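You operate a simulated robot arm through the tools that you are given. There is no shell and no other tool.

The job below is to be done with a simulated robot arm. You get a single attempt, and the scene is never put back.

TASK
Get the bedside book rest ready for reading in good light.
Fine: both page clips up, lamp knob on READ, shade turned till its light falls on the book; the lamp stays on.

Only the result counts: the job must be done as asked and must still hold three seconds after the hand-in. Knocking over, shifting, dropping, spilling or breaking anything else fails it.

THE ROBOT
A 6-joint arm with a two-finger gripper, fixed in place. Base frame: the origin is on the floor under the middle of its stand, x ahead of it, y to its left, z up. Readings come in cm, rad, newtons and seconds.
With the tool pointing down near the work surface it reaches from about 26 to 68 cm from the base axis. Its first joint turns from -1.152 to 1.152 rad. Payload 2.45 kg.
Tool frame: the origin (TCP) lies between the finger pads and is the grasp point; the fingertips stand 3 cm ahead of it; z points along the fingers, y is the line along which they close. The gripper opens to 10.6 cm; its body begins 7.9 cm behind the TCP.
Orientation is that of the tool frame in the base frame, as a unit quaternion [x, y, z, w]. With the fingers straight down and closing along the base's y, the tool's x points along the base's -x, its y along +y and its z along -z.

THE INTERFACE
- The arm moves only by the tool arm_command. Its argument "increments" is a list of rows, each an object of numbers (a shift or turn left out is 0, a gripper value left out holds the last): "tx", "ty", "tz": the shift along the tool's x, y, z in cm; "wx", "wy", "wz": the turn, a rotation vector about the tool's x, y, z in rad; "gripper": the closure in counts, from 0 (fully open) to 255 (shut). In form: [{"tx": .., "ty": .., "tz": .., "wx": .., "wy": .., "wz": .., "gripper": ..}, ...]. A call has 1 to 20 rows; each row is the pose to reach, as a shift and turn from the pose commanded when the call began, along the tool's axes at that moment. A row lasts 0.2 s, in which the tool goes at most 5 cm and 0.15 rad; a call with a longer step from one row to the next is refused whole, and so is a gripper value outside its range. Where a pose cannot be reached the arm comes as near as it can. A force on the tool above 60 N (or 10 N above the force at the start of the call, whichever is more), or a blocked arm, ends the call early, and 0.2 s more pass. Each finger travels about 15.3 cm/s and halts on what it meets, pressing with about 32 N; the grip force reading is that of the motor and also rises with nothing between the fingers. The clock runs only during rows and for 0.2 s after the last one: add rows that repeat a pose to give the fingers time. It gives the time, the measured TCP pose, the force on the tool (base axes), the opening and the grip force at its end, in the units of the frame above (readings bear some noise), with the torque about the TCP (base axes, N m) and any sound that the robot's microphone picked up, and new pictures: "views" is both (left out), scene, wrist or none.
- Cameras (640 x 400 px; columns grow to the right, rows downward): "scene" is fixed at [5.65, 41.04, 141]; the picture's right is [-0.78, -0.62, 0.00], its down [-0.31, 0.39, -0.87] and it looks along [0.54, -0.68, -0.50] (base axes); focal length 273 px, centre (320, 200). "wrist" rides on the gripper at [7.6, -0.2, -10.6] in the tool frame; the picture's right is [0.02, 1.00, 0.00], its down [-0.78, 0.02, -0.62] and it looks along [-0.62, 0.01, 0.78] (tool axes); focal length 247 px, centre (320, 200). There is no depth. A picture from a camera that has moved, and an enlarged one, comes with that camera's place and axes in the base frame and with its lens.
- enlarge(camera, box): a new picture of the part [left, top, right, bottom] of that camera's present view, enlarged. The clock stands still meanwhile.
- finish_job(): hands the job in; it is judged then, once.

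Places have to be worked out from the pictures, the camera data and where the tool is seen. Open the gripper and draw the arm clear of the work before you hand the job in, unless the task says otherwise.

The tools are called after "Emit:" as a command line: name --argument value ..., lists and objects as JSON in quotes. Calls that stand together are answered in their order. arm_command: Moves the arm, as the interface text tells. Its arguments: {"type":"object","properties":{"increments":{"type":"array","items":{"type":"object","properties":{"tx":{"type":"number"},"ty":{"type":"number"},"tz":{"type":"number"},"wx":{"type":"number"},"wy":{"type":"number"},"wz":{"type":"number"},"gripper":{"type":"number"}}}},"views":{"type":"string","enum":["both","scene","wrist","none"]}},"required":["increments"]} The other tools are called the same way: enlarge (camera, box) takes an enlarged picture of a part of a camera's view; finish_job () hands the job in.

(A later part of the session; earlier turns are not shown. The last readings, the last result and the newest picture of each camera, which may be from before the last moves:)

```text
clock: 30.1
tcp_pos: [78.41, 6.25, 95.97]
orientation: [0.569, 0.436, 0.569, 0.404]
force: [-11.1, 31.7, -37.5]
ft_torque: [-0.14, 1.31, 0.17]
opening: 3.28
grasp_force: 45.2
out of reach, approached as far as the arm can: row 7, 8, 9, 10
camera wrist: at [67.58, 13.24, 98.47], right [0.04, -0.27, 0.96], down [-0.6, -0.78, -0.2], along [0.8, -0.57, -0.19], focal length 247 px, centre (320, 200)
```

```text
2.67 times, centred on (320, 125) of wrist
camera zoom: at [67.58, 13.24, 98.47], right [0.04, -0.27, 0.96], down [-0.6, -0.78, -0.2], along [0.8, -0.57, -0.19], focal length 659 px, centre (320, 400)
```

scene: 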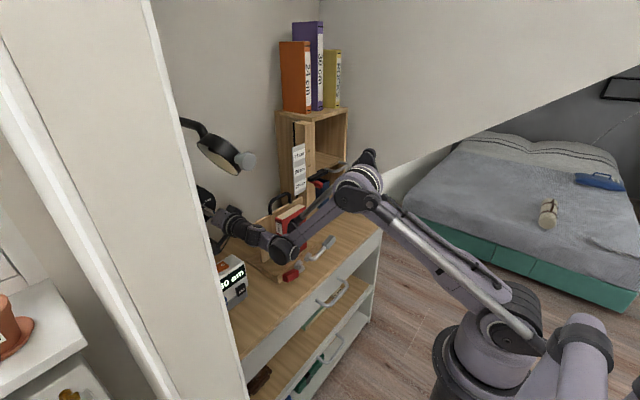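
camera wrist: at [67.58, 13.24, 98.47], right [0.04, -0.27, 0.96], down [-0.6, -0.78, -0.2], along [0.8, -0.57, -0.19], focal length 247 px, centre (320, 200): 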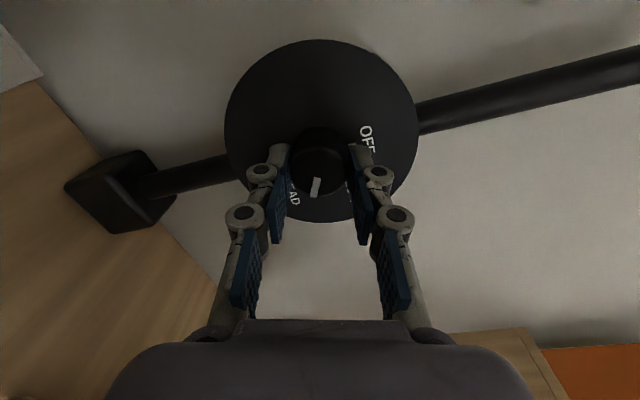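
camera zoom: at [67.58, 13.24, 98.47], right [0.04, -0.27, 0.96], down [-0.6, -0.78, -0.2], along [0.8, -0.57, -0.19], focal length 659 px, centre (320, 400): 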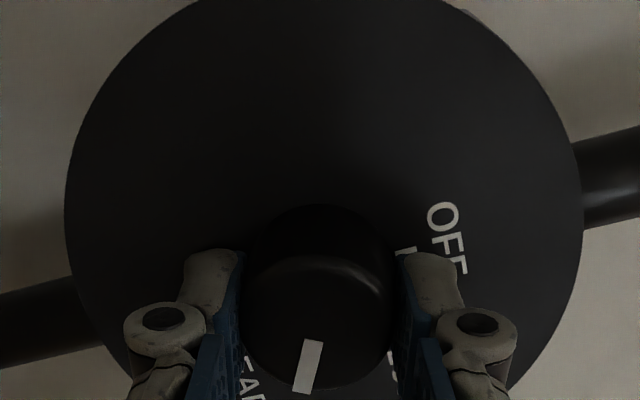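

The pointer is now at about 117°, past the midpoint to READ. I release and check where it settles.

Emit:
arm_command --increments '[{"gripper": 100}, {"gripper": 100}, {"tx": 0.2, "wz": -0.1, "gripper": 100}, {"tx": 0.3, "wz": -0.22}, {"tx": 0.3, "wz": -0.34}, {"tx": 0.3, "wz": -0.46}, {"tx": 0.3, "wz": -0.58}, {"tx": 0.3, "wz": -0.7}, {"tx": 0.3, "wz": -0.82}, {"tx": 0.3, "wz": -0.82}]'

Emit:
enlarge --camera "wrist" --box '[220, 50, 420, 200]'

```text
clock: 32.3
tcp_pos: [78.53, 5.6, 96.19]
orientation: [0.353, 0.612, 0.357, 0.611]
force: [-0.6, -0.4, 0.6]
ft_torque: [0.0, 0.02, 0.0]
opening: 6.47
grasp_force: 0.1
out of reach, approached as far as the arm can: row 3, 4
camera wrist: at [67.82, 12.12, 92.31], right [0.0, 0.52, 0.86], down [-0.62, -0.67, 0.4], along [0.79, -0.53, 0.32], focal length 247 px, centre (320, 200)
```

scene: 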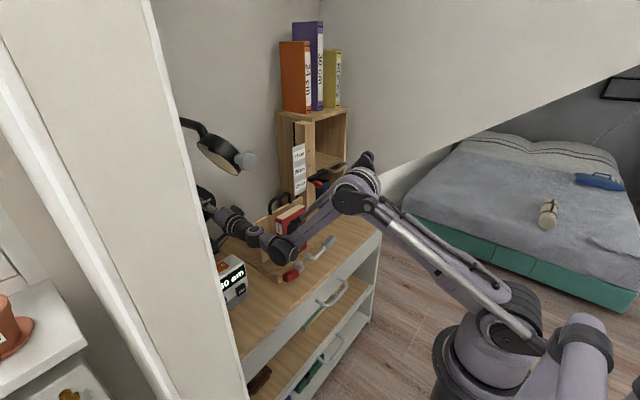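
wrist: 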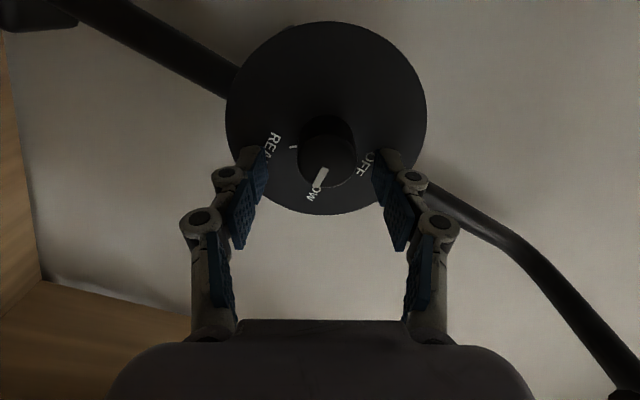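

```text
2.67 times, centred on (320, 125) of wrist
camera zoom: at [67.82, 12.12, 92.31], right [0.0, 0.52, 0.86], down [-0.62, -0.67, 0.4], along [0.79, -0.53, 0.32], focal length 659 px, centre (320, 400)
```

zoom: 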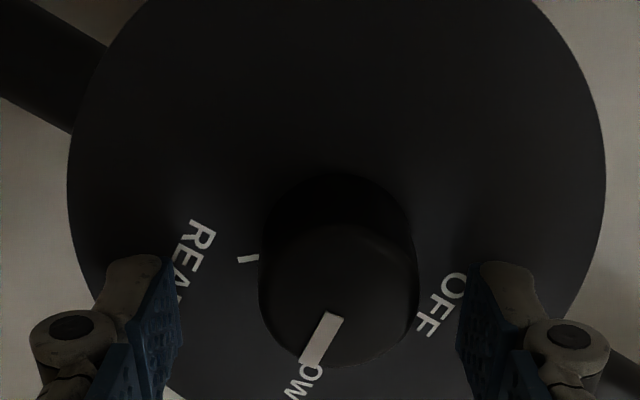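

The pointer is at about 82°, so a finger dragged the knob back during the off-centre roll-back. From now on I'll retreat straight off the knob before rolling. I retreat 4 cm, roll to 50° and re-centre.

Emit:
arm_command --increments '[{"tz": -2}, {"tz": -4}, {"tz": -4, "tx": 0.43, "ty": 0.16, "wz": -0.09}, {"tz": -4, "tx": 0.86, "ty": 0.32, "wz": -0.18}, {"tz": -4, "tx": 0.86, "ty": 0.32, "wz": -0.18}]'

Emit:
enlarge --camera "wrist" --box '[220, 20, 420, 180]'

Emit:
enlarge --camera "scene" --box '[180, 100, 300, 260]'

```text
clock: 33.5
tcp_pos: [74.57, 6.49, 96.06]
orientation: [0.297, 0.641, 0.3, 0.641]
force: [0.1, 0.7, 0.0]
ft_torque: [-0.01, -0.01, 0.01]
opening: 6.46
grasp_force: 0.1
camera wrist: at [63.82, 12.26, 91.08], right [0.0, 0.66, 0.75], down [-0.62, -0.59, 0.52], along [0.78, -0.46, 0.41], focal length 247 px, centre (320, 200)
```

scene: 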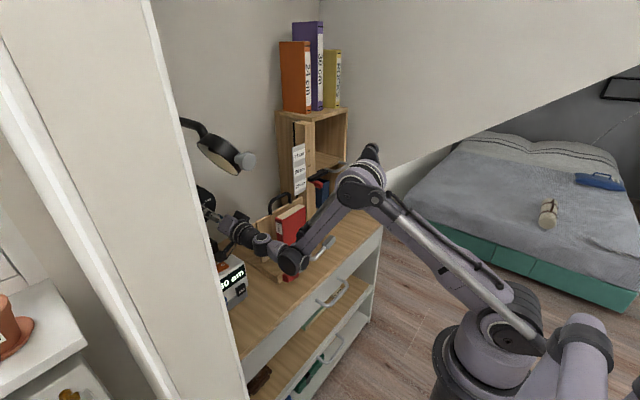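
wrist: 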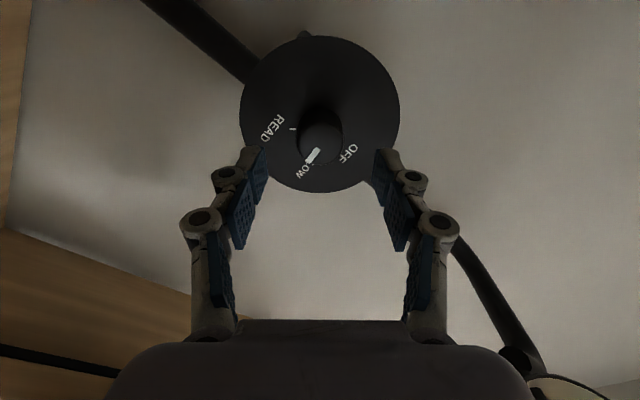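

```text
2.50 times, centred on (320, 100) of wrist
camera zoom: at [63.82, 12.26, 91.08], right [0.0, 0.66, 0.75], down [-0.62, -0.59, 0.52], along [0.78, -0.46, 0.41], focal length 617 px, centre (320, 450)
```

zoom: 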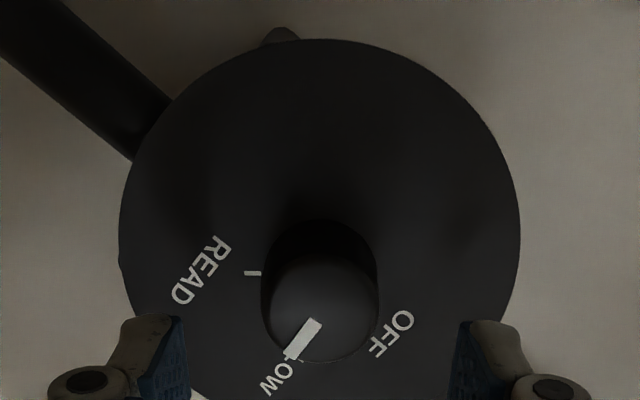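

```text
2.50 times, centred on (240, 180) of scene
camera zoom: at [5.65, 41.04, 141.0], right [-0.78, -0.62, 0.0], down [-0.31, 0.39, -0.87], along [0.54, -0.68, -0.5], focal length 682 px, centre (520, 250)
```

zoom: 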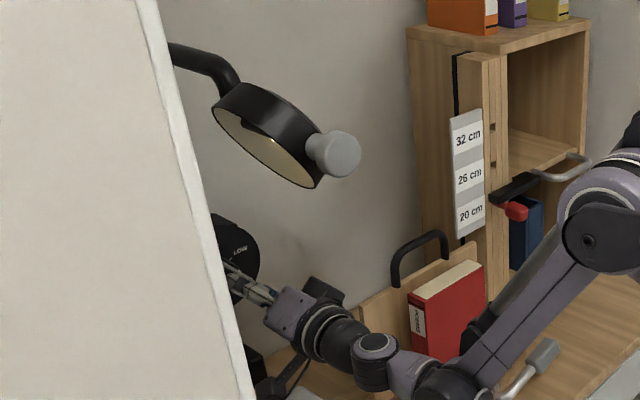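

The lamp interior is lit at LOW and the pointer holds at about 78°, so friction holds the knob wherever it is left. I advance, grip and turn 45°, then open fully and retreat straight.

Emit:
arm_command --increments '[{"tz": 2}, {"tz": 3.75}, {"tz": 3.75}, {"tz": 3.75, "gripper": 255}, {"tz": 3.75, "gripper": 255}, {"tz": 3.75, "gripper": 255}, {"tz": 3.75, "wz": 0.1}, {"tz": 3.75, "wz": 0.22}, {"tz": 3.75, "wz": 0.34}, {"tz": 3.75, "wz": 0.46}, {"tz": 3.75, "wz": 0.58}, {"tz": 3.75, "wz": 0.68}, {"tz": 3.75, "wz": 0.78}, {"tz": 3.75, "wz": 0.78}]' --views "wrist"

Emit:
enlarge --camera "wrist" --box '[220, 50, 420, 200]'

```text
clock: 36.5
tcp_pos: [78.43, 6.38, 95.95]
orientation: [0.521, 0.488, 0.519, 0.47]
force: [13.4, 13.9, -11.8]
ft_torque: [0.0, 0.38, 0.1]
opening: 3.25
grasp_force: 45.2
out of reach, approached as far as the arm can: row 13, 14
camera wrist: at [67.56, 13.93, 96.79], right [0.02, -0.06, 1.0], down [-0.61, -0.79, -0.03], along [0.79, -0.61, -0.05], focal length 247 px, centre (320, 200)
```

wrist: 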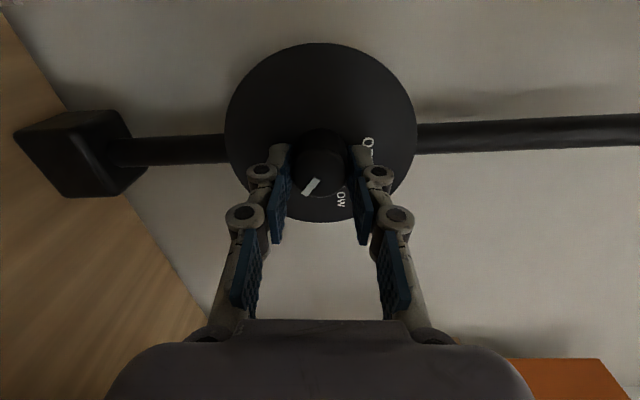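

```text
2.67 times, centred on (320, 125) of wrist
camera zoom: at [67.56, 13.93, 96.79], right [0.02, -0.06, 1.0], down [-0.61, -0.79, -0.03], along [0.79, -0.61, -0.05], focal length 659 px, centre (320, 400)
```

zoom: 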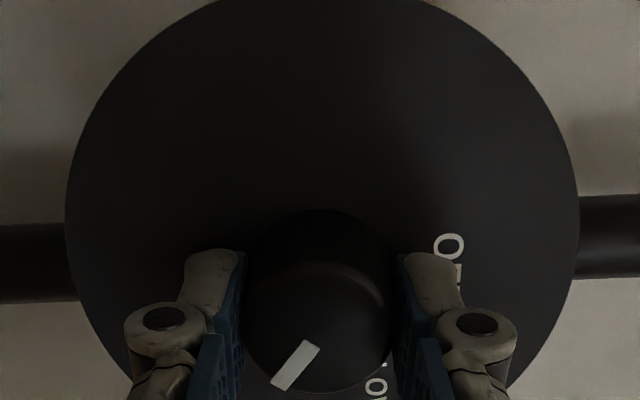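

The pointer is now at about 127°. I open, wait, and retreat straight before rolling.

Emit:
arm_command --increments '[{"gripper": 100}, {"gripper": 100}, {"gripper": 100}, {"tz": -2}, {"tz": -4}, {"tz": -4}]' --views "wrist"

Emit:
enlarge --camera "wrist" --box '[220, 20, 420, 180]'

```text
clock: 37.9
tcp_pos: [74.31, 6.2, 95.72]
orientation: [0.519, 0.498, 0.519, 0.463]
force: [0.0, -0.1, 0.5]
ft_torque: [0.01, 0.01, 0.0]
opening: 6.45
grasp_force: 0.0
out of reach, approached as far as the arm can: row 4, 5, 6
camera wrist: at [63.36, 13.54, 96.62], right [0.04, -0.06, 1.0], down [-0.59, -0.8, -0.02], along [0.8, -0.59, -0.06], focal length 247 px, centre (320, 200)
```

wrist: 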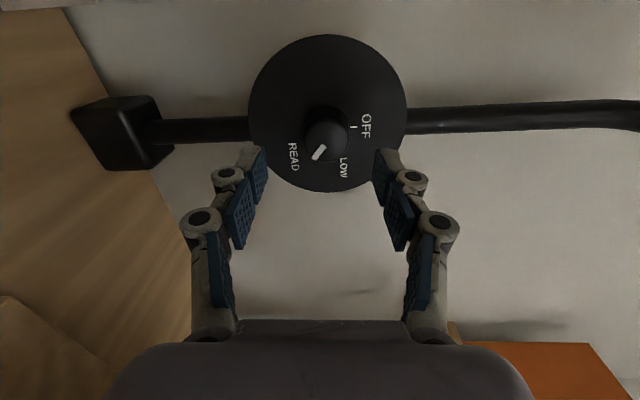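

```text
2.50 times, centred on (320, 100) of wrist
camera zoom: at [63.36, 13.54, 96.62], right [0.04, -0.06, 1.0], down [-0.59, -0.8, -0.02], along [0.8, -0.59, -0.06], focal length 617 px, centre (320, 450)
```

zoom: 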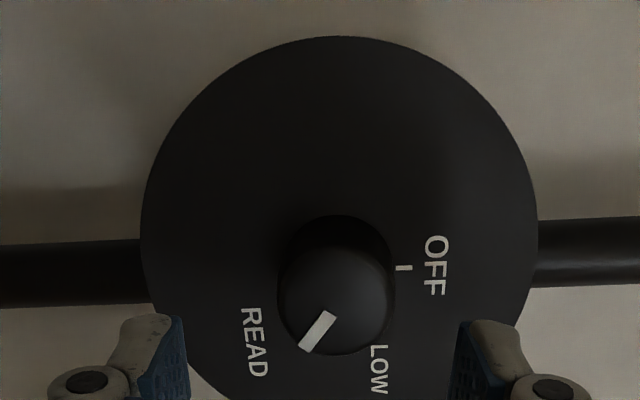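

The knob holds at about 127°, so it needs about 12° more. I roll back 30° here, off the knob, and re-centre.

Emit:
arm_command --increments '[{"tx": 0.1, "ty": 0.1, "wz": -0.13}, {"tx": 0.2, "ty": 0.2, "wz": -0.26}, {"tx": 0.325, "ty": 0.306, "wz": -0.39}, {"tx": 0.325, "ty": 0.306, "wz": -0.52}, {"tx": 0.325, "ty": 0.306, "wz": -0.52}]' --views "none"

```text
clock: 39.1
tcp_pos: [74.17, 6.49, 96.52]
orientation: [0.378, 0.597, 0.38, 0.596]
force: [0.1, -0.2, -0.5]
ft_torque: [-0.01, -0.03, 0.0]
opening: 6.45
grasp_force: 0.0
```

Orientation is clean now at roll 65°. I re-centre in z, advance, grip and turn about 12°.

Emit:
arm_command --increments '[{"tx": 0.2, "ty": -0.425}, {"tx": 0.2, "ty": -0.425, "tz": 2}, {"tx": 0.2, "ty": -0.425, "tz": 4.15}, {"tx": 0.2, "ty": -0.425, "tz": 4.15}, {"tx": 0.2, "ty": -0.425, "tz": 4.15, "gripper": 255}, {"tx": 0.2, "ty": -0.425, "tz": 4.15, "gripper": 255}, {"tx": 0.2, "ty": -0.425, "tz": 4.15, "gripper": 255}, {"tx": 0.2, "ty": -0.425, "tz": 4.15, "wz": 0.07}, {"tx": 0.2, "ty": -0.425, "tz": 4.15, "wz": 0.14}, {"tx": 0.2, "ty": -0.425, "tz": 4.15, "wz": 0.21}, {"tx": 0.2, "ty": -0.425, "tz": 4.15, "wz": 0.21}]' --views "wrist"

Emit:
enlarge --camera "wrist" --box '[220, 50, 420, 200]'

```text
clock: 41.5
tcp_pos: [78.38, 6.66, 95.92]
orientation: [0.437, 0.555, 0.443, 0.552]
force: [2.2, 16.3, 29.9]
ft_torque: [0.02, -0.85, 0.14]
opening: 3.27
grasp_force: 45.3
camera wrist: at [67.7, 14.01, 94.14], right [0.0, 0.25, 0.97], down [-0.62, -0.76, 0.19], along [0.79, -0.6, 0.15], focal length 247 px, centre (320, 200)
```

wrist: 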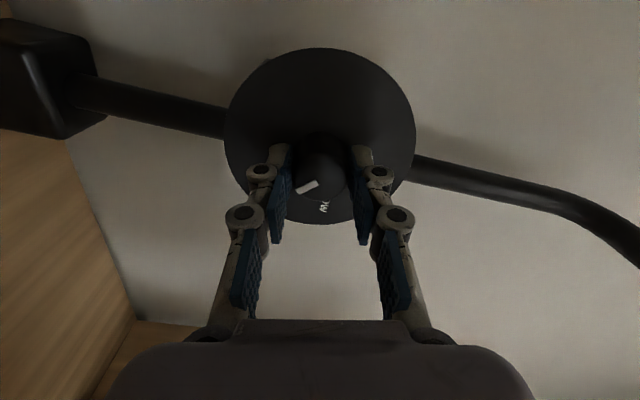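

```text
2.67 times, centred on (320, 125) of wrist
camera zoom: at [67.7, 14.01, 94.14], right [0.0, 0.25, 0.97], down [-0.62, -0.76, 0.19], along [0.79, -0.6, 0.15], focal length 659 px, centre (320, 400)
```

zoom: 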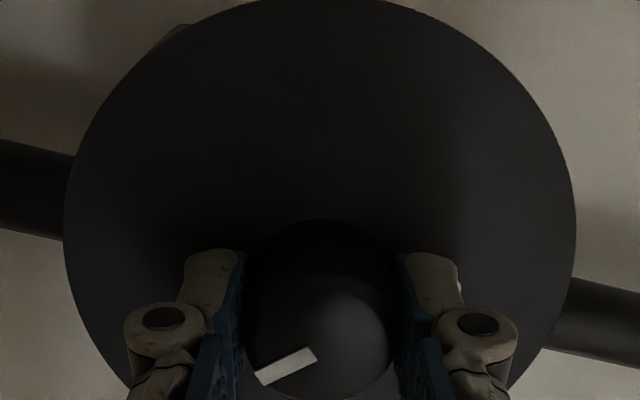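

The pointer is at about 139°, matching READ. I open, retreat straight and check it against the tick.

Emit:
arm_command --increments '[{"gripper": 100}, {"gripper": 100}, {"gripper": 100}, {"tz": -2}, {"tz": -5}, {"tz": -8}, {"tz": -8}]'

Emit:
enlarge --camera "wrist" --box '[240, 40, 400, 170]'

Emit:
enlarge --camera "scene" --box '[180, 100, 300, 260]'

```text
clock: 43.1
tcp_pos: [70.44, 6.33, 95.89]
orientation: [0.438, 0.554, 0.442, 0.554]
force: [-0.7, 0.4, 0.2]
ft_torque: [-0.03, 0.02, -0.04]
opening: 6.46
grasp_force: 0.0
camera wrist: at [59.73, 13.72, 94.08], right [0.0, 0.25, 0.97], down [-0.62, -0.76, 0.19], along [0.79, -0.6, 0.15], focal length 247 px, centre (320, 200)
```

scene: 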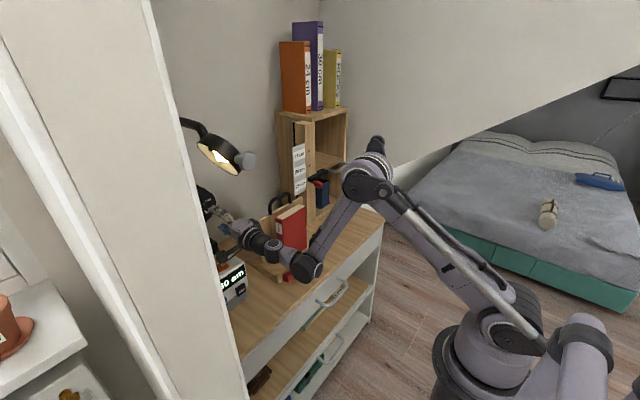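
wrist: 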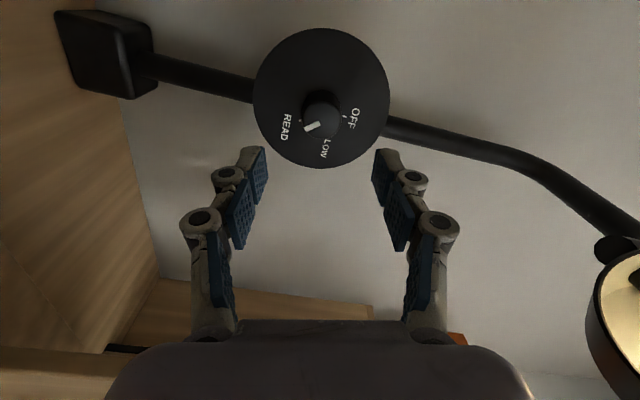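

```text
3.08 times, centred on (320, 105) of wrist
camera zoom: at [59.73, 13.72, 94.08], right [0.0, 0.25, 0.97], down [-0.62, -0.76, 0.19], along [0.79, -0.6, 0.15], focal length 760 px, centre (320, 492)
```

zoom: 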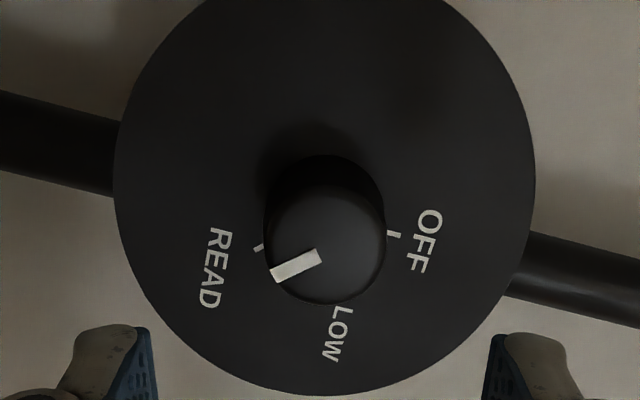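

```text
2.50 times, centred on (240, 180) of scene
camera zoom: at [5.64, 41.04, 141.0], right [-0.78, -0.62, 0.0], down [-0.31, 0.39, -0.87], along [0.54, -0.68, -0.5], focal length 682 px, centre (520, 250)
```

zoom: 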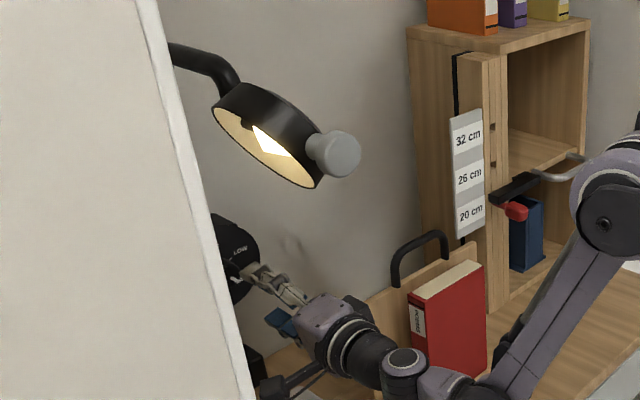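

The knob is on READ and the lamp is brightly lit. Next is the shade: I retreat further from the dial and roll the tool back to neutral in the clear space.

Emit:
arm_command --increments '[{"tz": -3.5}, {"tz": -7}, {"tz": -10}, {"tz": -10, "wz": -0.13}, {"tz": -10, "wz": -0.27}, {"tz": -10, "wz": -0.4}, {"tz": -10, "wz": -0.54}, {"tz": -10, "wz": -0.67}, {"tz": -10, "wz": -0.81}, {"tz": -10, "wz": -0.94}, {"tz": -10, "wz": -1.08}, {"tz": -10, "wz": -1.21}, {"tz": -10, "wz": -1.34}, {"tz": -10, "wz": -1.34}]' --views "wrist"

Emit:
enlarge --camera "wrist" --box '[220, 180, 400, 325]'

```text
clock: 46.1
tcp_pos: [61.55, 6.51, 97.27]
orientation: [-0.002, 0.707, 0.002, 0.707]
force: [0.1, -0.5, 0.1]
ft_torque: [0.0, 0.0, -0.03]
opening: 6.44
grasp_force: 0.0
out of reach, approached as far as the arm can: row 3, 4, 5, 6, 7, 8, 9, 10, 11, 12, 13, 14
camera wrist: at [50.96, 6.33, 89.56], right [0.0, 1.0, -0.02], down [-0.62, 0.01, 0.78], along [0.78, 0.02, 0.62], focal length 247 px, centre (320, 200)
```

wrist: 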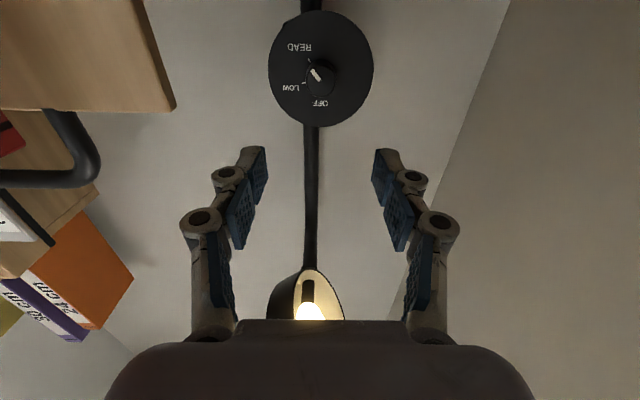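

```text
2.76 times, centred on (310, 252) of wrist
camera zoom: at [50.96, 6.33, 89.56], right [0.0, 1.0, -0.02], down [-0.62, 0.01, 0.78], along [0.78, 0.02, 0.62], focal length 681 px, centre (348, 55)
```

zoom: 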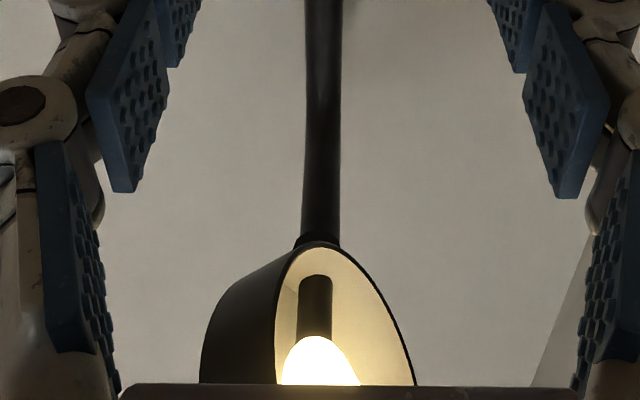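

The dial clearly reads READ and the bulb is on. I back away with the tool tipped down so the fingers clear the shade's gray knob before rising.

Emit:
arm_command --increments '[{"tx": -0.6, "ty": -0.26, "tz": -2.7, "wy": 0.12}, {"tx": -1.2, "ty": -0.52, "tz": -5.4, "wy": 0.24}, {"tx": -1.8, "ty": -0.78, "tz": -8.1, "wy": 0.36}, {"tx": -2.4, "ty": -1.04, "tz": -10.8, "wy": 0.48}, {"tx": -3.0, "ty": -1.3, "tz": -14.5, "wy": 0.6}, {"tx": -3.0, "ty": -1.3, "tz": -17, "wy": 0.6}, {"tx": -3.0, "ty": -1.3, "tz": -17, "wy": 0.6}]'

```text
clock: 47.7
tcp_pos: [44.49, 4.98, 100.06]
orientation: [-0.001, 0.884, 0.002, 0.467]
force: [0.0, 0.3, 0.2]
ft_torque: [-0.01, -0.01, -0.02]
opening: 6.49
grasp_force: 0.0
camera wrist: at [31.46, 4.88, 99.82], right [-0.02, 1.0, -0.01], down [-0.07, 0.01, 1.0], along [1.0, 0.02, 0.07], focal length 247 px, centre (320, 200)
```

scene: 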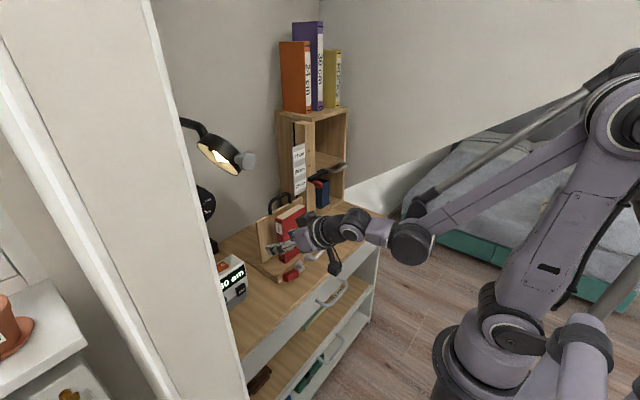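
wrist: 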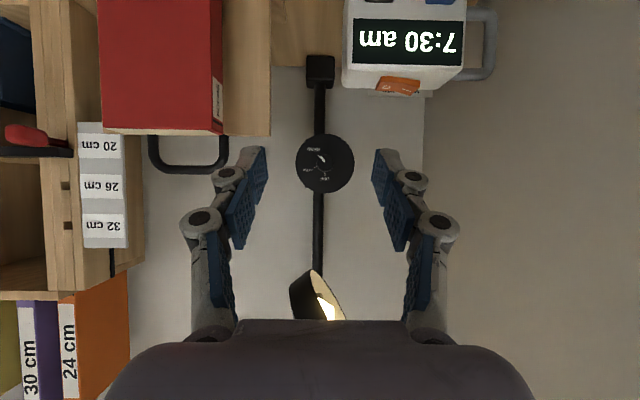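

I rise to the height of the shade knob, nearly levelling the tool, while staying about 8 cm short of it.

Emit:
arm_command --increments '[{"tx": -2.92, "ty": 0.04, "tz": -2.11, "wy": -0.09}, {"tx": -5.84, "ty": 0.08, "tz": -4.22, "wy": -0.18}, {"tx": -8.76, "ty": 0.12, "tz": -6.33, "wy": -0.27}, {"tx": -11.68, "ty": 0.16, "tz": -8.44, "wy": -0.36}, {"tx": -14.6, "ty": 0.2, "tz": -10.55, "wy": -0.45}, {"tx": -14.6, "ty": 0.2, "tz": -10.55, "wy": -0.45}]'

```text
clock: 49.1
tcp_pos: [44.15, 5.21, 118.3]
orientation: [-0.002, 0.758, 0.004, 0.653]
force: [-0.2, -0.9, 0.0]
ft_torque: [0.01, 0.0, 0.02]
opening: 6.45
grasp_force: 0.0
camera wrist: at [32.48, 5.19, 112.3], right [-0.01, 1.0, -0.02], down [-0.5, 0.01, 0.87], along [0.87, 0.02, 0.5], focal length 247 px, centre (320, 200)
```

scene: 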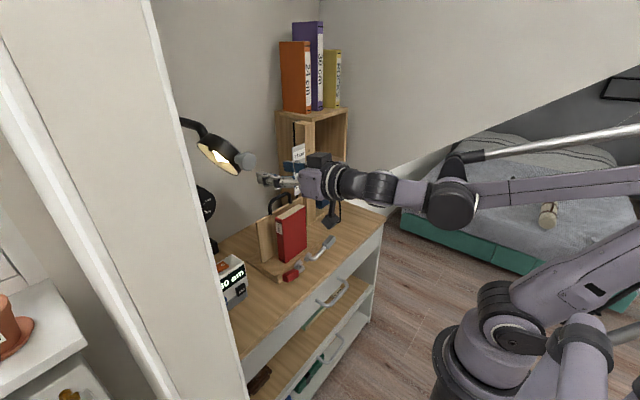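
wrist: 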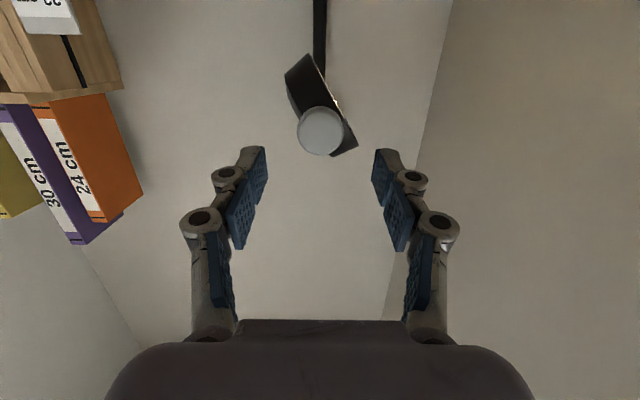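

The gray knob and the drum are seen end-on. I enlarge to measure the knob position and the shade tilt.

Emit:
enlarge --camera "wrist" --box '[260, 40, 380, 170]'

Emit:
enlarge --camera "scene" --box '[180, 110, 300, 200]'

```text
3.08 times, centred on (320, 105) of wrist
camera zoom: at [32.48, 5.19, 112.3], right [-0.01, 1.0, -0.02], down [-0.5, 0.01, 0.87], along [0.87, 0.02, 0.5], focal length 760 px, centre (320, 492)
```

zoom: 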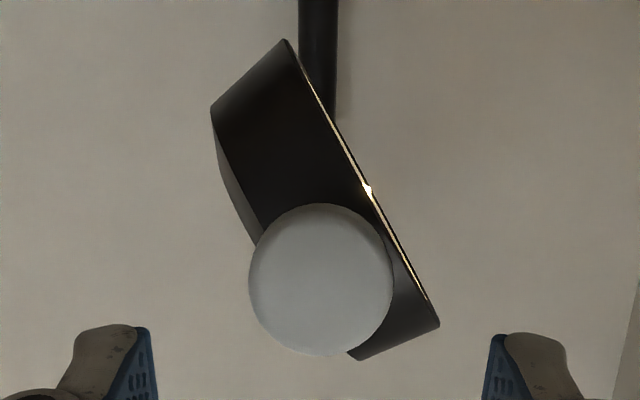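

```text
4.44 times, centred on (240, 155) of scene
camera zoom: at [5.65, 41.04, 141.0], right [-0.78, -0.62, 0.0], down [-0.31, 0.39, -0.87], along [0.54, -0.68, -0.5], focal length 1212 px, centre (676, 400)
```

zoom: 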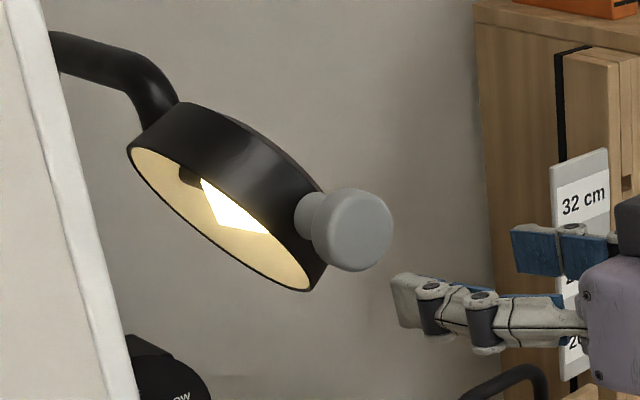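

The shade opening is about 60° from straight down toward +y, and its axis is near y=5.5, z=118. The book lies about 29° from straight down toward -y, so I need roughly a 90° counter-clockwise turn. I level the tool first.

Emit:
arm_command --increments '[{"tx": 0.15, "ty": 0.15, "wy": -0.074}, {"tx": 0.3, "ty": 0.25, "wy": -0.148}, {"tx": 0.3, "ty": 0.25, "wy": -0.148}]' --views "none"

```text
clock: 49.9
tcp_pos: [44.03, 5.6, 117.73]
orientation: [-0.001, 0.707, 0.004, 0.707]
force: [-0.3, -0.8, -0.2]
ft_torque: [0.02, 0.0, 0.0]
opening: 6.44
grasp_force: 0.1
```

Level is reachable here. I roll +85° so that the coming -90° turn stays within the verified wrist range, and check alignment.

Emit:
arm_command --increments '[{"wz": 0.14}, {"wz": 0.28}, {"wz": 0.42}, {"wz": 0.56}, {"wz": 0.7}, {"wz": 0.84}, {"wz": 0.98}, {"wz": 1.12}, {"wz": 1.26}, {"wz": 1.4}, {"wz": 1.48}, {"wz": 1.48}]'

Emit:
enlarge --camera "wrist" --box '[220, 40, 420, 200]'

```text
clock: 52.5
tcp_pos: [44.08, 5.53, 117.76]
orientation: [0.479, 0.526, 0.476, 0.518]
force: [0.1, 0.1, 0.0]
ft_torque: [-0.02, 0.01, 0.0]
opening: 6.46
grasp_force: 0.1
camera wrist: at [33.38, 13.1, 117.1], right [0.01, 0.11, 0.99], down [-0.62, -0.78, 0.09], along [0.79, -0.61, 0.06], focal length 247 px, centre (320, 200)
```

scene: 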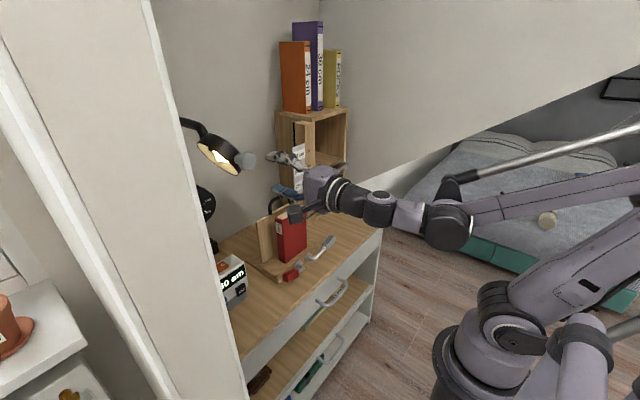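
wrist: 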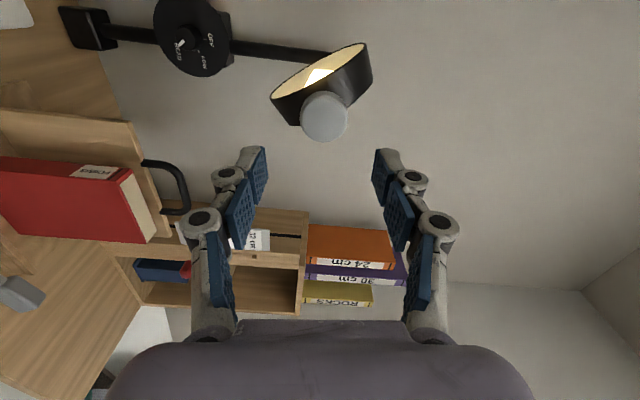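

```text
2.50 times, centred on (320, 120) of wrist
camera zoom: at [33.38, 13.1, 117.1], right [0.01, 0.11, 0.99], down [-0.62, -0.78, 0.09], along [0.79, -0.61, 0.06], focal length 617 px, centre (320, 400)
```

zoom: 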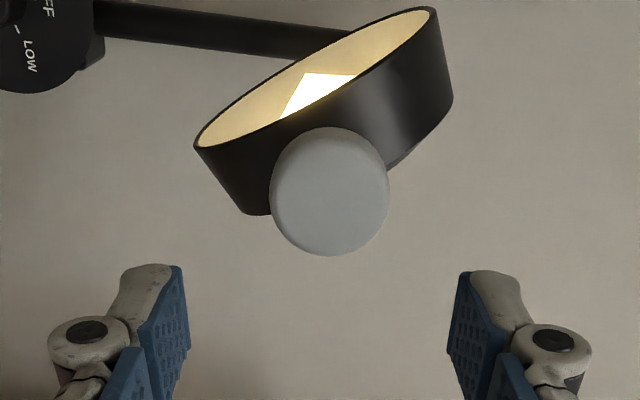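

The knob is aligned to about 1 mm. I advance 10.4 cm so the pads straddle the knob's head, ty +0.1.

Emit:
arm_command --increments '[{"tz": 3, "ty": 0.1}, {"tz": 6, "ty": 0.1}, {"tz": 8.5, "ty": 0.1}, {"tz": 10.4, "ty": 0.1}, {"tz": 10.4, "ty": 0.1}]'

Emit:
enlarge --camera "wrist" --box '[220, 40, 420, 200]'

Emit:
enlarge --camera "scene" --box '[180, 110, 300, 200]'

```text
clock: 53.7
tcp_pos: [54.72, 5.59, 117.88]
orientation: [0.477, 0.525, 0.477, 0.519]
force: [0.0, 0.3, 0.0]
ft_torque: [0.0, 0.07, -0.01]
opening: 6.46
grasp_force: 0.1
camera wrist: at [43.92, 13.18, 117.2], right [0.01, 0.11, 0.99], down [-0.62, -0.78, 0.09], along [0.79, -0.61, 0.06], focal length 247 px, centre (320, 200)
```

scene: 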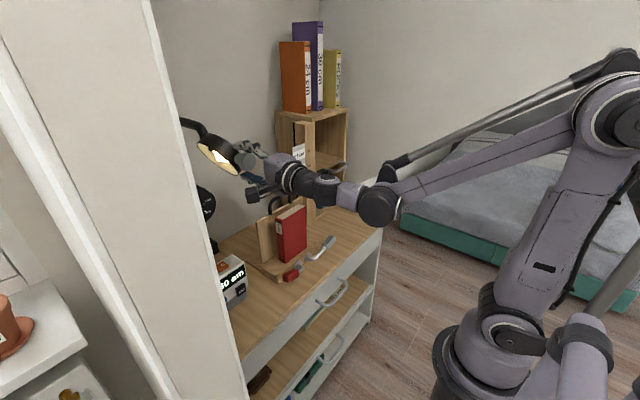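
wrist: 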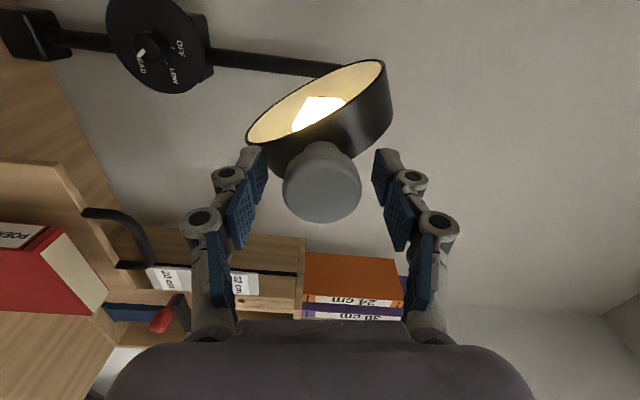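

```text
2.50 times, centred on (320, 120) of wrist
camera zoom: at [43.92, 13.18, 117.2], right [0.01, 0.11, 0.99], down [-0.62, -0.78, 0.09], along [0.79, -0.61, 0.06], focal length 617 px, centre (320, 400)
```

zoom: 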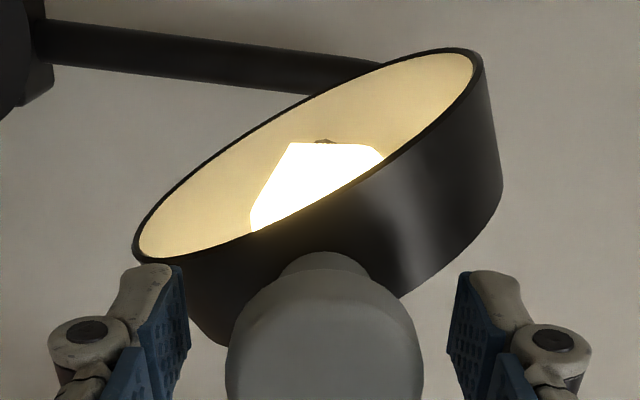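

```text
4.44 times, centred on (240, 155) of scene
camera zoom: at [5.65, 41.04, 141.0], right [-0.78, -0.62, 0.0], down [-0.31, 0.39, -0.87], along [0.54, -0.68, -0.5], focal length 1212 px, centre (676, 400)
```

zoom: 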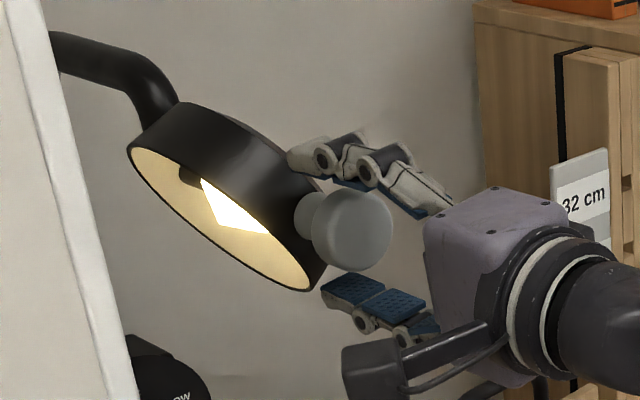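

The head is between the pads with the tips just short of the shade. I close on it.

Emit:
arm_command --increments '[{"gripper": 255}, {"gripper": 255}, {"gripper": 255}]' --views "wrist"

```text
clock: 54.5
tcp_pos: [54.56, 5.56, 117.98]
orientation: [0.478, 0.525, 0.476, 0.519]
force: [-7.6, -0.3, 31.2]
ft_torque: [-0.05, -0.25, 0.03]
opening: 4.04
grasp_force: 45.4
camera wrist: at [43.86, 13.18, 117.27], right [0.01, 0.11, 0.99], down [-0.62, -0.78, 0.09], along [0.79, -0.61, 0.06], focal length 247 px, centre (320, 200)
```

wrist: 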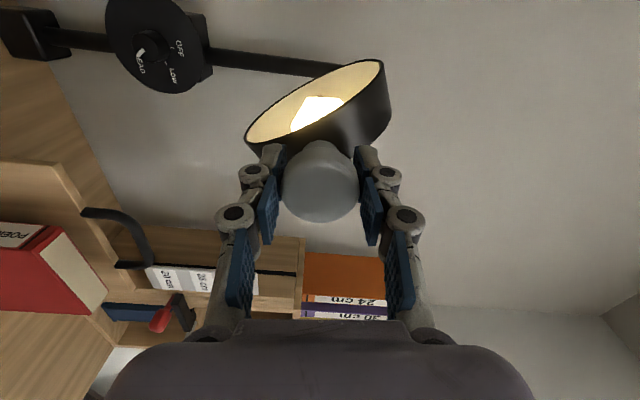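

Gripped at 4.0 cm with a 31 N upward side load. I relieve it with a 0.12 cm upward nudge.

Emit:
arm_command --increments '[{"ty": 0.12}, {"ty": 0.12}]' --views "none"

```text
clock: 55.1
tcp_pos: [54.66, 5.61, 117.92]
orientation: [0.478, 0.525, 0.477, 0.518]
force: [1.9, -1.2, 13.6]
ft_torque: [-0.04, -0.28, 0.42]
opening: 4.04
grasp_force: 45.0
```

Load is down to 14 N. I turn the shade counter-clockwise by about 45° first and look.

Emit:
arm_command --increments '[{"wz": -0.08}, {"wz": -0.18}, {"wz": -0.28}, {"wz": -0.38}, {"wz": -0.48}, {"wz": -0.58}, {"wz": -0.68}, {"wz": -0.78}, {"wz": -0.78}]'

```text
clock: 57.1
tcp_pos: [54.63, 5.68, 117.83]
orientation: [0.242, 0.665, 0.243, 0.663]
force: [22.5, -3.3, -16.6]
ft_torque: [0.0, 0.21, 0.17]
opening: 4.04
grasp_force: 45.0
camera wrist: at [43.88, 10.36, 112.03], right [0.0, 0.78, 0.63], down [-0.62, -0.49, 0.61], along [0.79, -0.39, 0.48], focal length 247 px, centre (320, 200)
```

scene: 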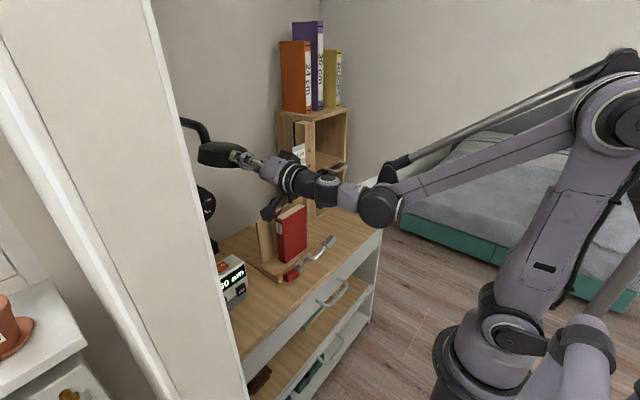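
wrist: 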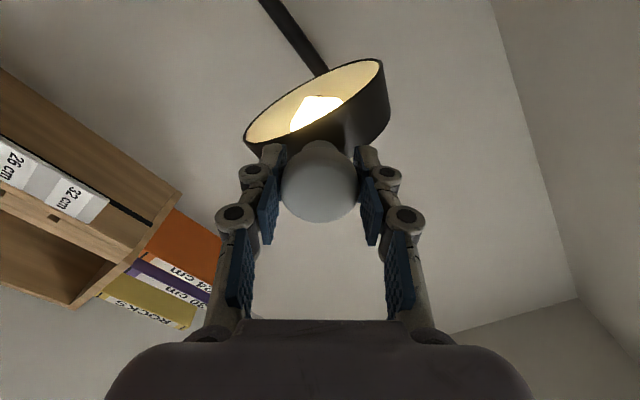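

The shade turns with the gripper without slip. I continue the other 44°.

Emit:
arm_command --increments '[{"wz": -0.08}, {"wz": -0.18}, {"wz": -0.28}, {"wz": -0.38}, {"wz": -0.48}, {"wz": -0.58}, {"wz": -0.68}, {"wz": -0.77}, {"wz": -0.77}]'

Emit:
enlarge --camera "scene" --box '[180, 100, 340, 300]'

```text
clock: 59.1
tcp_pos: [54.52, 5.44, 118.02]
orientation: [-0.024, 0.707, -0.025, 0.707]
force: [-4.9, -14.8, -3.4]
ft_torque: [0.46, 0.02, 0.01]
opening: 4.04
grasp_force: 44.9
camera wrist: at [43.81, 4.8, 110.41], right [0.0, 1.0, -0.09], down [-0.62, 0.07, 0.78], along [0.78, 0.06, 0.62], focal length 247 px, centre (320, 200)
```

scene: 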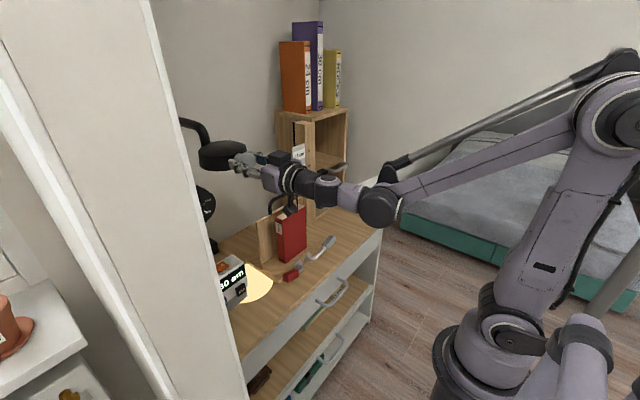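
wrist: 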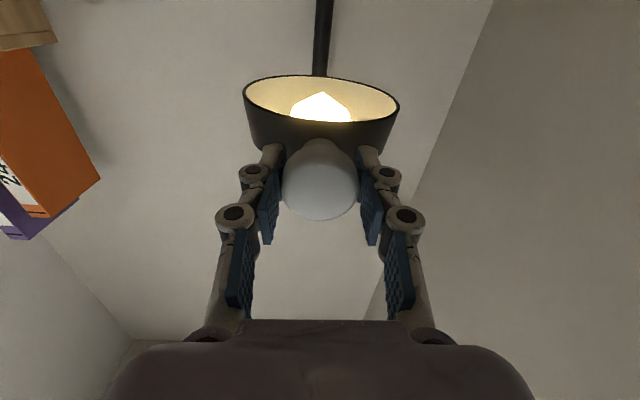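

```text
2.00 times, centred on (260, 200) of scene
camera zoom: at [5.64, 40.99, 141.01], right [-0.78, -0.62, 0.0], down [-0.31, 0.39, -0.87], along [0.54, -0.68, -0.5], focal length 545 px, centre (440, 200)
```

zoom: 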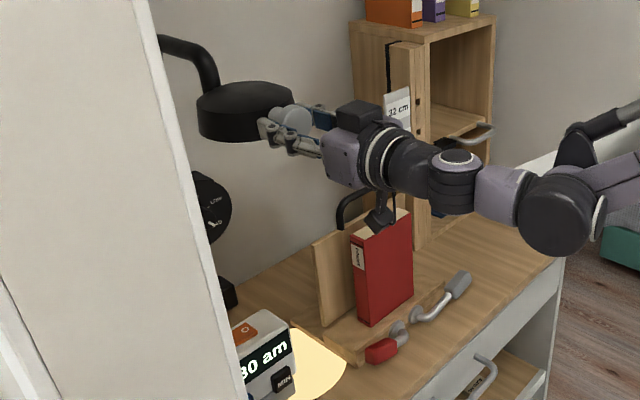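

The lamp now throws a visible spot, but it lies straight below the shade and the gripper slipped about 30° with 0.46 N·m reaction. The shade met resistance at straight-down. I release to see whether it stays.

Emit:
arm_command --increments '[{"gripper": 100}, {"gripper": 100}, {"gripper": 100}]'

Emit:
enlarge --camera "wrist" --box '[220, 40, 420, 240]'

Emit:
enlarge --camera "scene" --box '[180, 100, 300, 200]'

```text
clock: 59.9
tcp_pos: [54.45, 5.61, 117.93]
orientation: [-0.026, 0.707, -0.022, 0.707]
force: [-0.4, -0.4, -0.2]
ft_torque: [-0.02, 0.03, 0.02]
opening: 6.42
grasp_force: 0.1
camera wrist: at [43.83, 4.94, 110.41], right [-0.01, 1.0, -0.09], down [-0.62, 0.07, 0.78], along [0.78, 0.06, 0.62], focal length 247 px, centre (320, 200)
```

scene: 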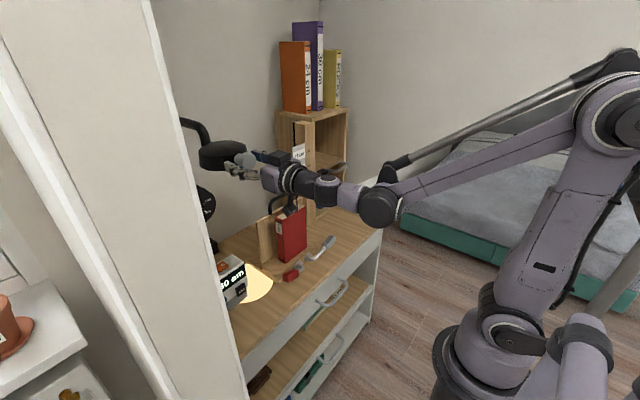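
wrist: 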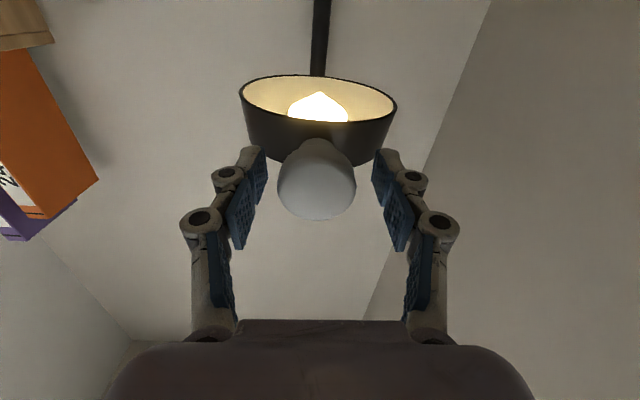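

```text
2.00 times, centred on (320, 140) of wrist
camera zoom: at [43.83, 4.94, 110.41], right [-0.01, 1.0, -0.09], down [-0.62, 0.07, 0.78], along [0.78, 0.06, 0.62], focal length 494 px, centre (320, 320)
```

zoom: 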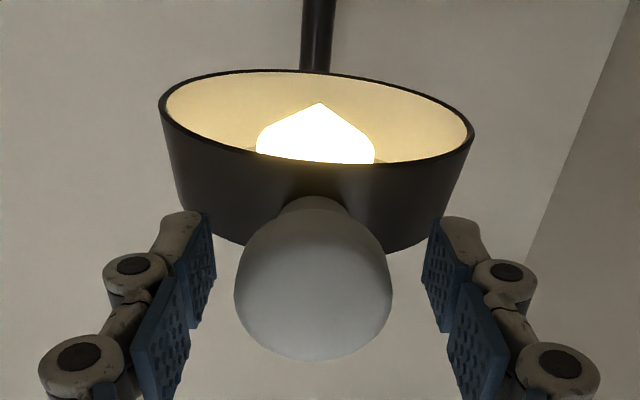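

```text
4.00 times, centred on (240, 150) of scene
camera zoom: at [5.65, 41.04, 141.0], right [-0.78, -0.62, 0.0], down [-0.31, 0.39, -0.87], along [0.54, -0.68, -0.5], focal length 1091 px, centre (640, 400)
```

zoom: 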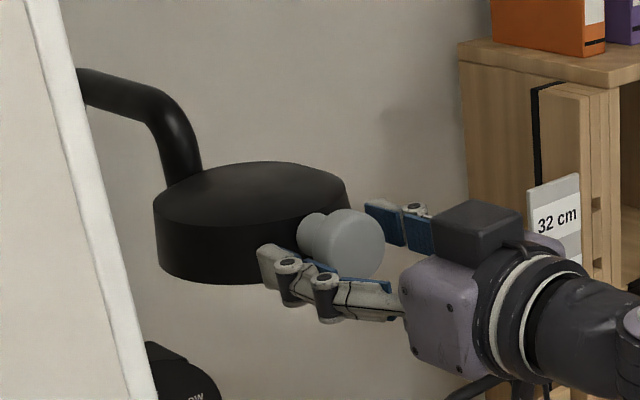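

The shade holds at straight down by itself. I roll the open gripper back to about +45°, grip again and try turning further toward the book.

Emit:
arm_command --increments '[{"wz": 0.12}, {"wz": 0.25}, {"wz": 0.38}, {"wz": 0.51}, {"wz": 0.64}, {"wz": 0.77}, {"wz": 0.85}, {"wz": 0.85}, {"wz": 0.85, "gripper": 255}, {"wz": 0.85, "gripper": 255}, {"wz": 0.85, "gripper": 255}]' --views "wrist"

```text
clock: 62.3
tcp_pos: [54.42, 5.62, 117.95]
orientation: [0.268, 0.654, 0.271, 0.653]
force: [-9.6, -4.6, -14.9]
ft_torque: [0.08, 0.02, -0.18]
opening: 3.99
grasp_force: 45.3
camera wrist: at [43.74, 10.85, 112.44], right [0.0, 0.72, 0.69], down [-0.62, -0.54, 0.57], along [0.78, -0.43, 0.45], focal length 247 px, centre (320, 200)
```

wrist: 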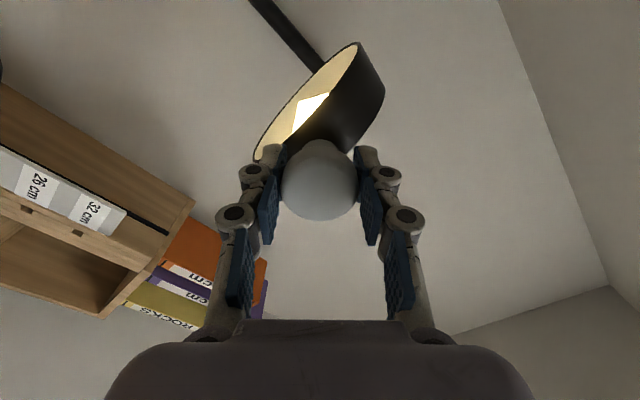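

Gripped again. I turn in small steps and watch the reaction torque.

Emit:
arm_command --increments '[{"wz": -0.06}, {"wz": -0.12}, {"wz": -0.18}, {"wz": -0.24}, {"wz": -0.24}]'

```text
clock: 63.5
tcp_pos: [54.46, 5.49, 117.92]
orientation: [0.189, 0.682, 0.19, 0.681]
force: [-4.5, -11.4, -9.8]
ft_torque: [0.8, 0.13, -0.09]
opening: 4.03
grasp_force: 44.7
camera wrist: at [43.8, 9.33, 111.35], right [0.0, 0.87, 0.5], down [-0.62, -0.39, 0.68], along [0.78, -0.31, 0.54], focal length 247 px, centre (320, 200)
```

scene: 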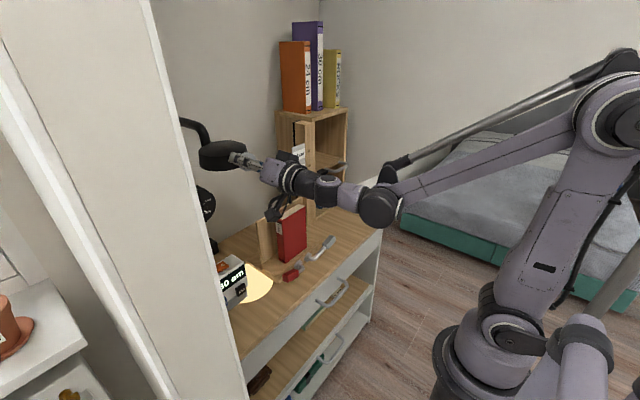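
wrist: 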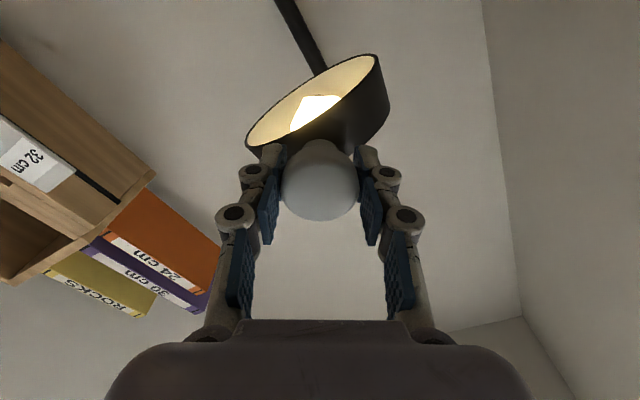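

The shade stays put at straight down and the reaction reaches 0.8 N·m, so something blocks it there. To learn whether it's a stop or just stiff, I turn a little the other way and compare the torque.

Emit:
arm_command --increments '[{"wz": 0.06}, {"wz": 0.12}, {"wz": 0.18}, {"wz": 0.24}, {"wz": 0.24}]' --views "wrist"

```text
clock: 64.7
tcp_pos: [54.35, 5.51, 117.93]
orientation: [0.269, 0.654, 0.272, 0.653]
force: [-3.1, -11.0, -29.3]
ft_torque: [0.04, 0.14, -0.23]
opening: 4.02
grasp_force: 44.5
camera wrist: at [43.8, 10.82, 112.49], right [0.0, 0.72, 0.69], down [-0.62, -0.54, 0.57], along [0.79, -0.43, 0.45], focal length 247 px, centre (320, 200)
```

wrist: 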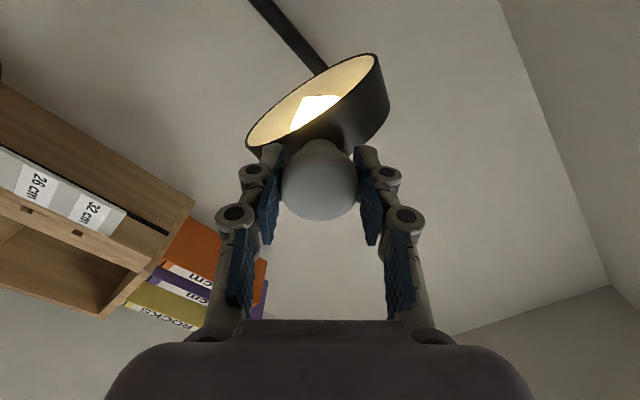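

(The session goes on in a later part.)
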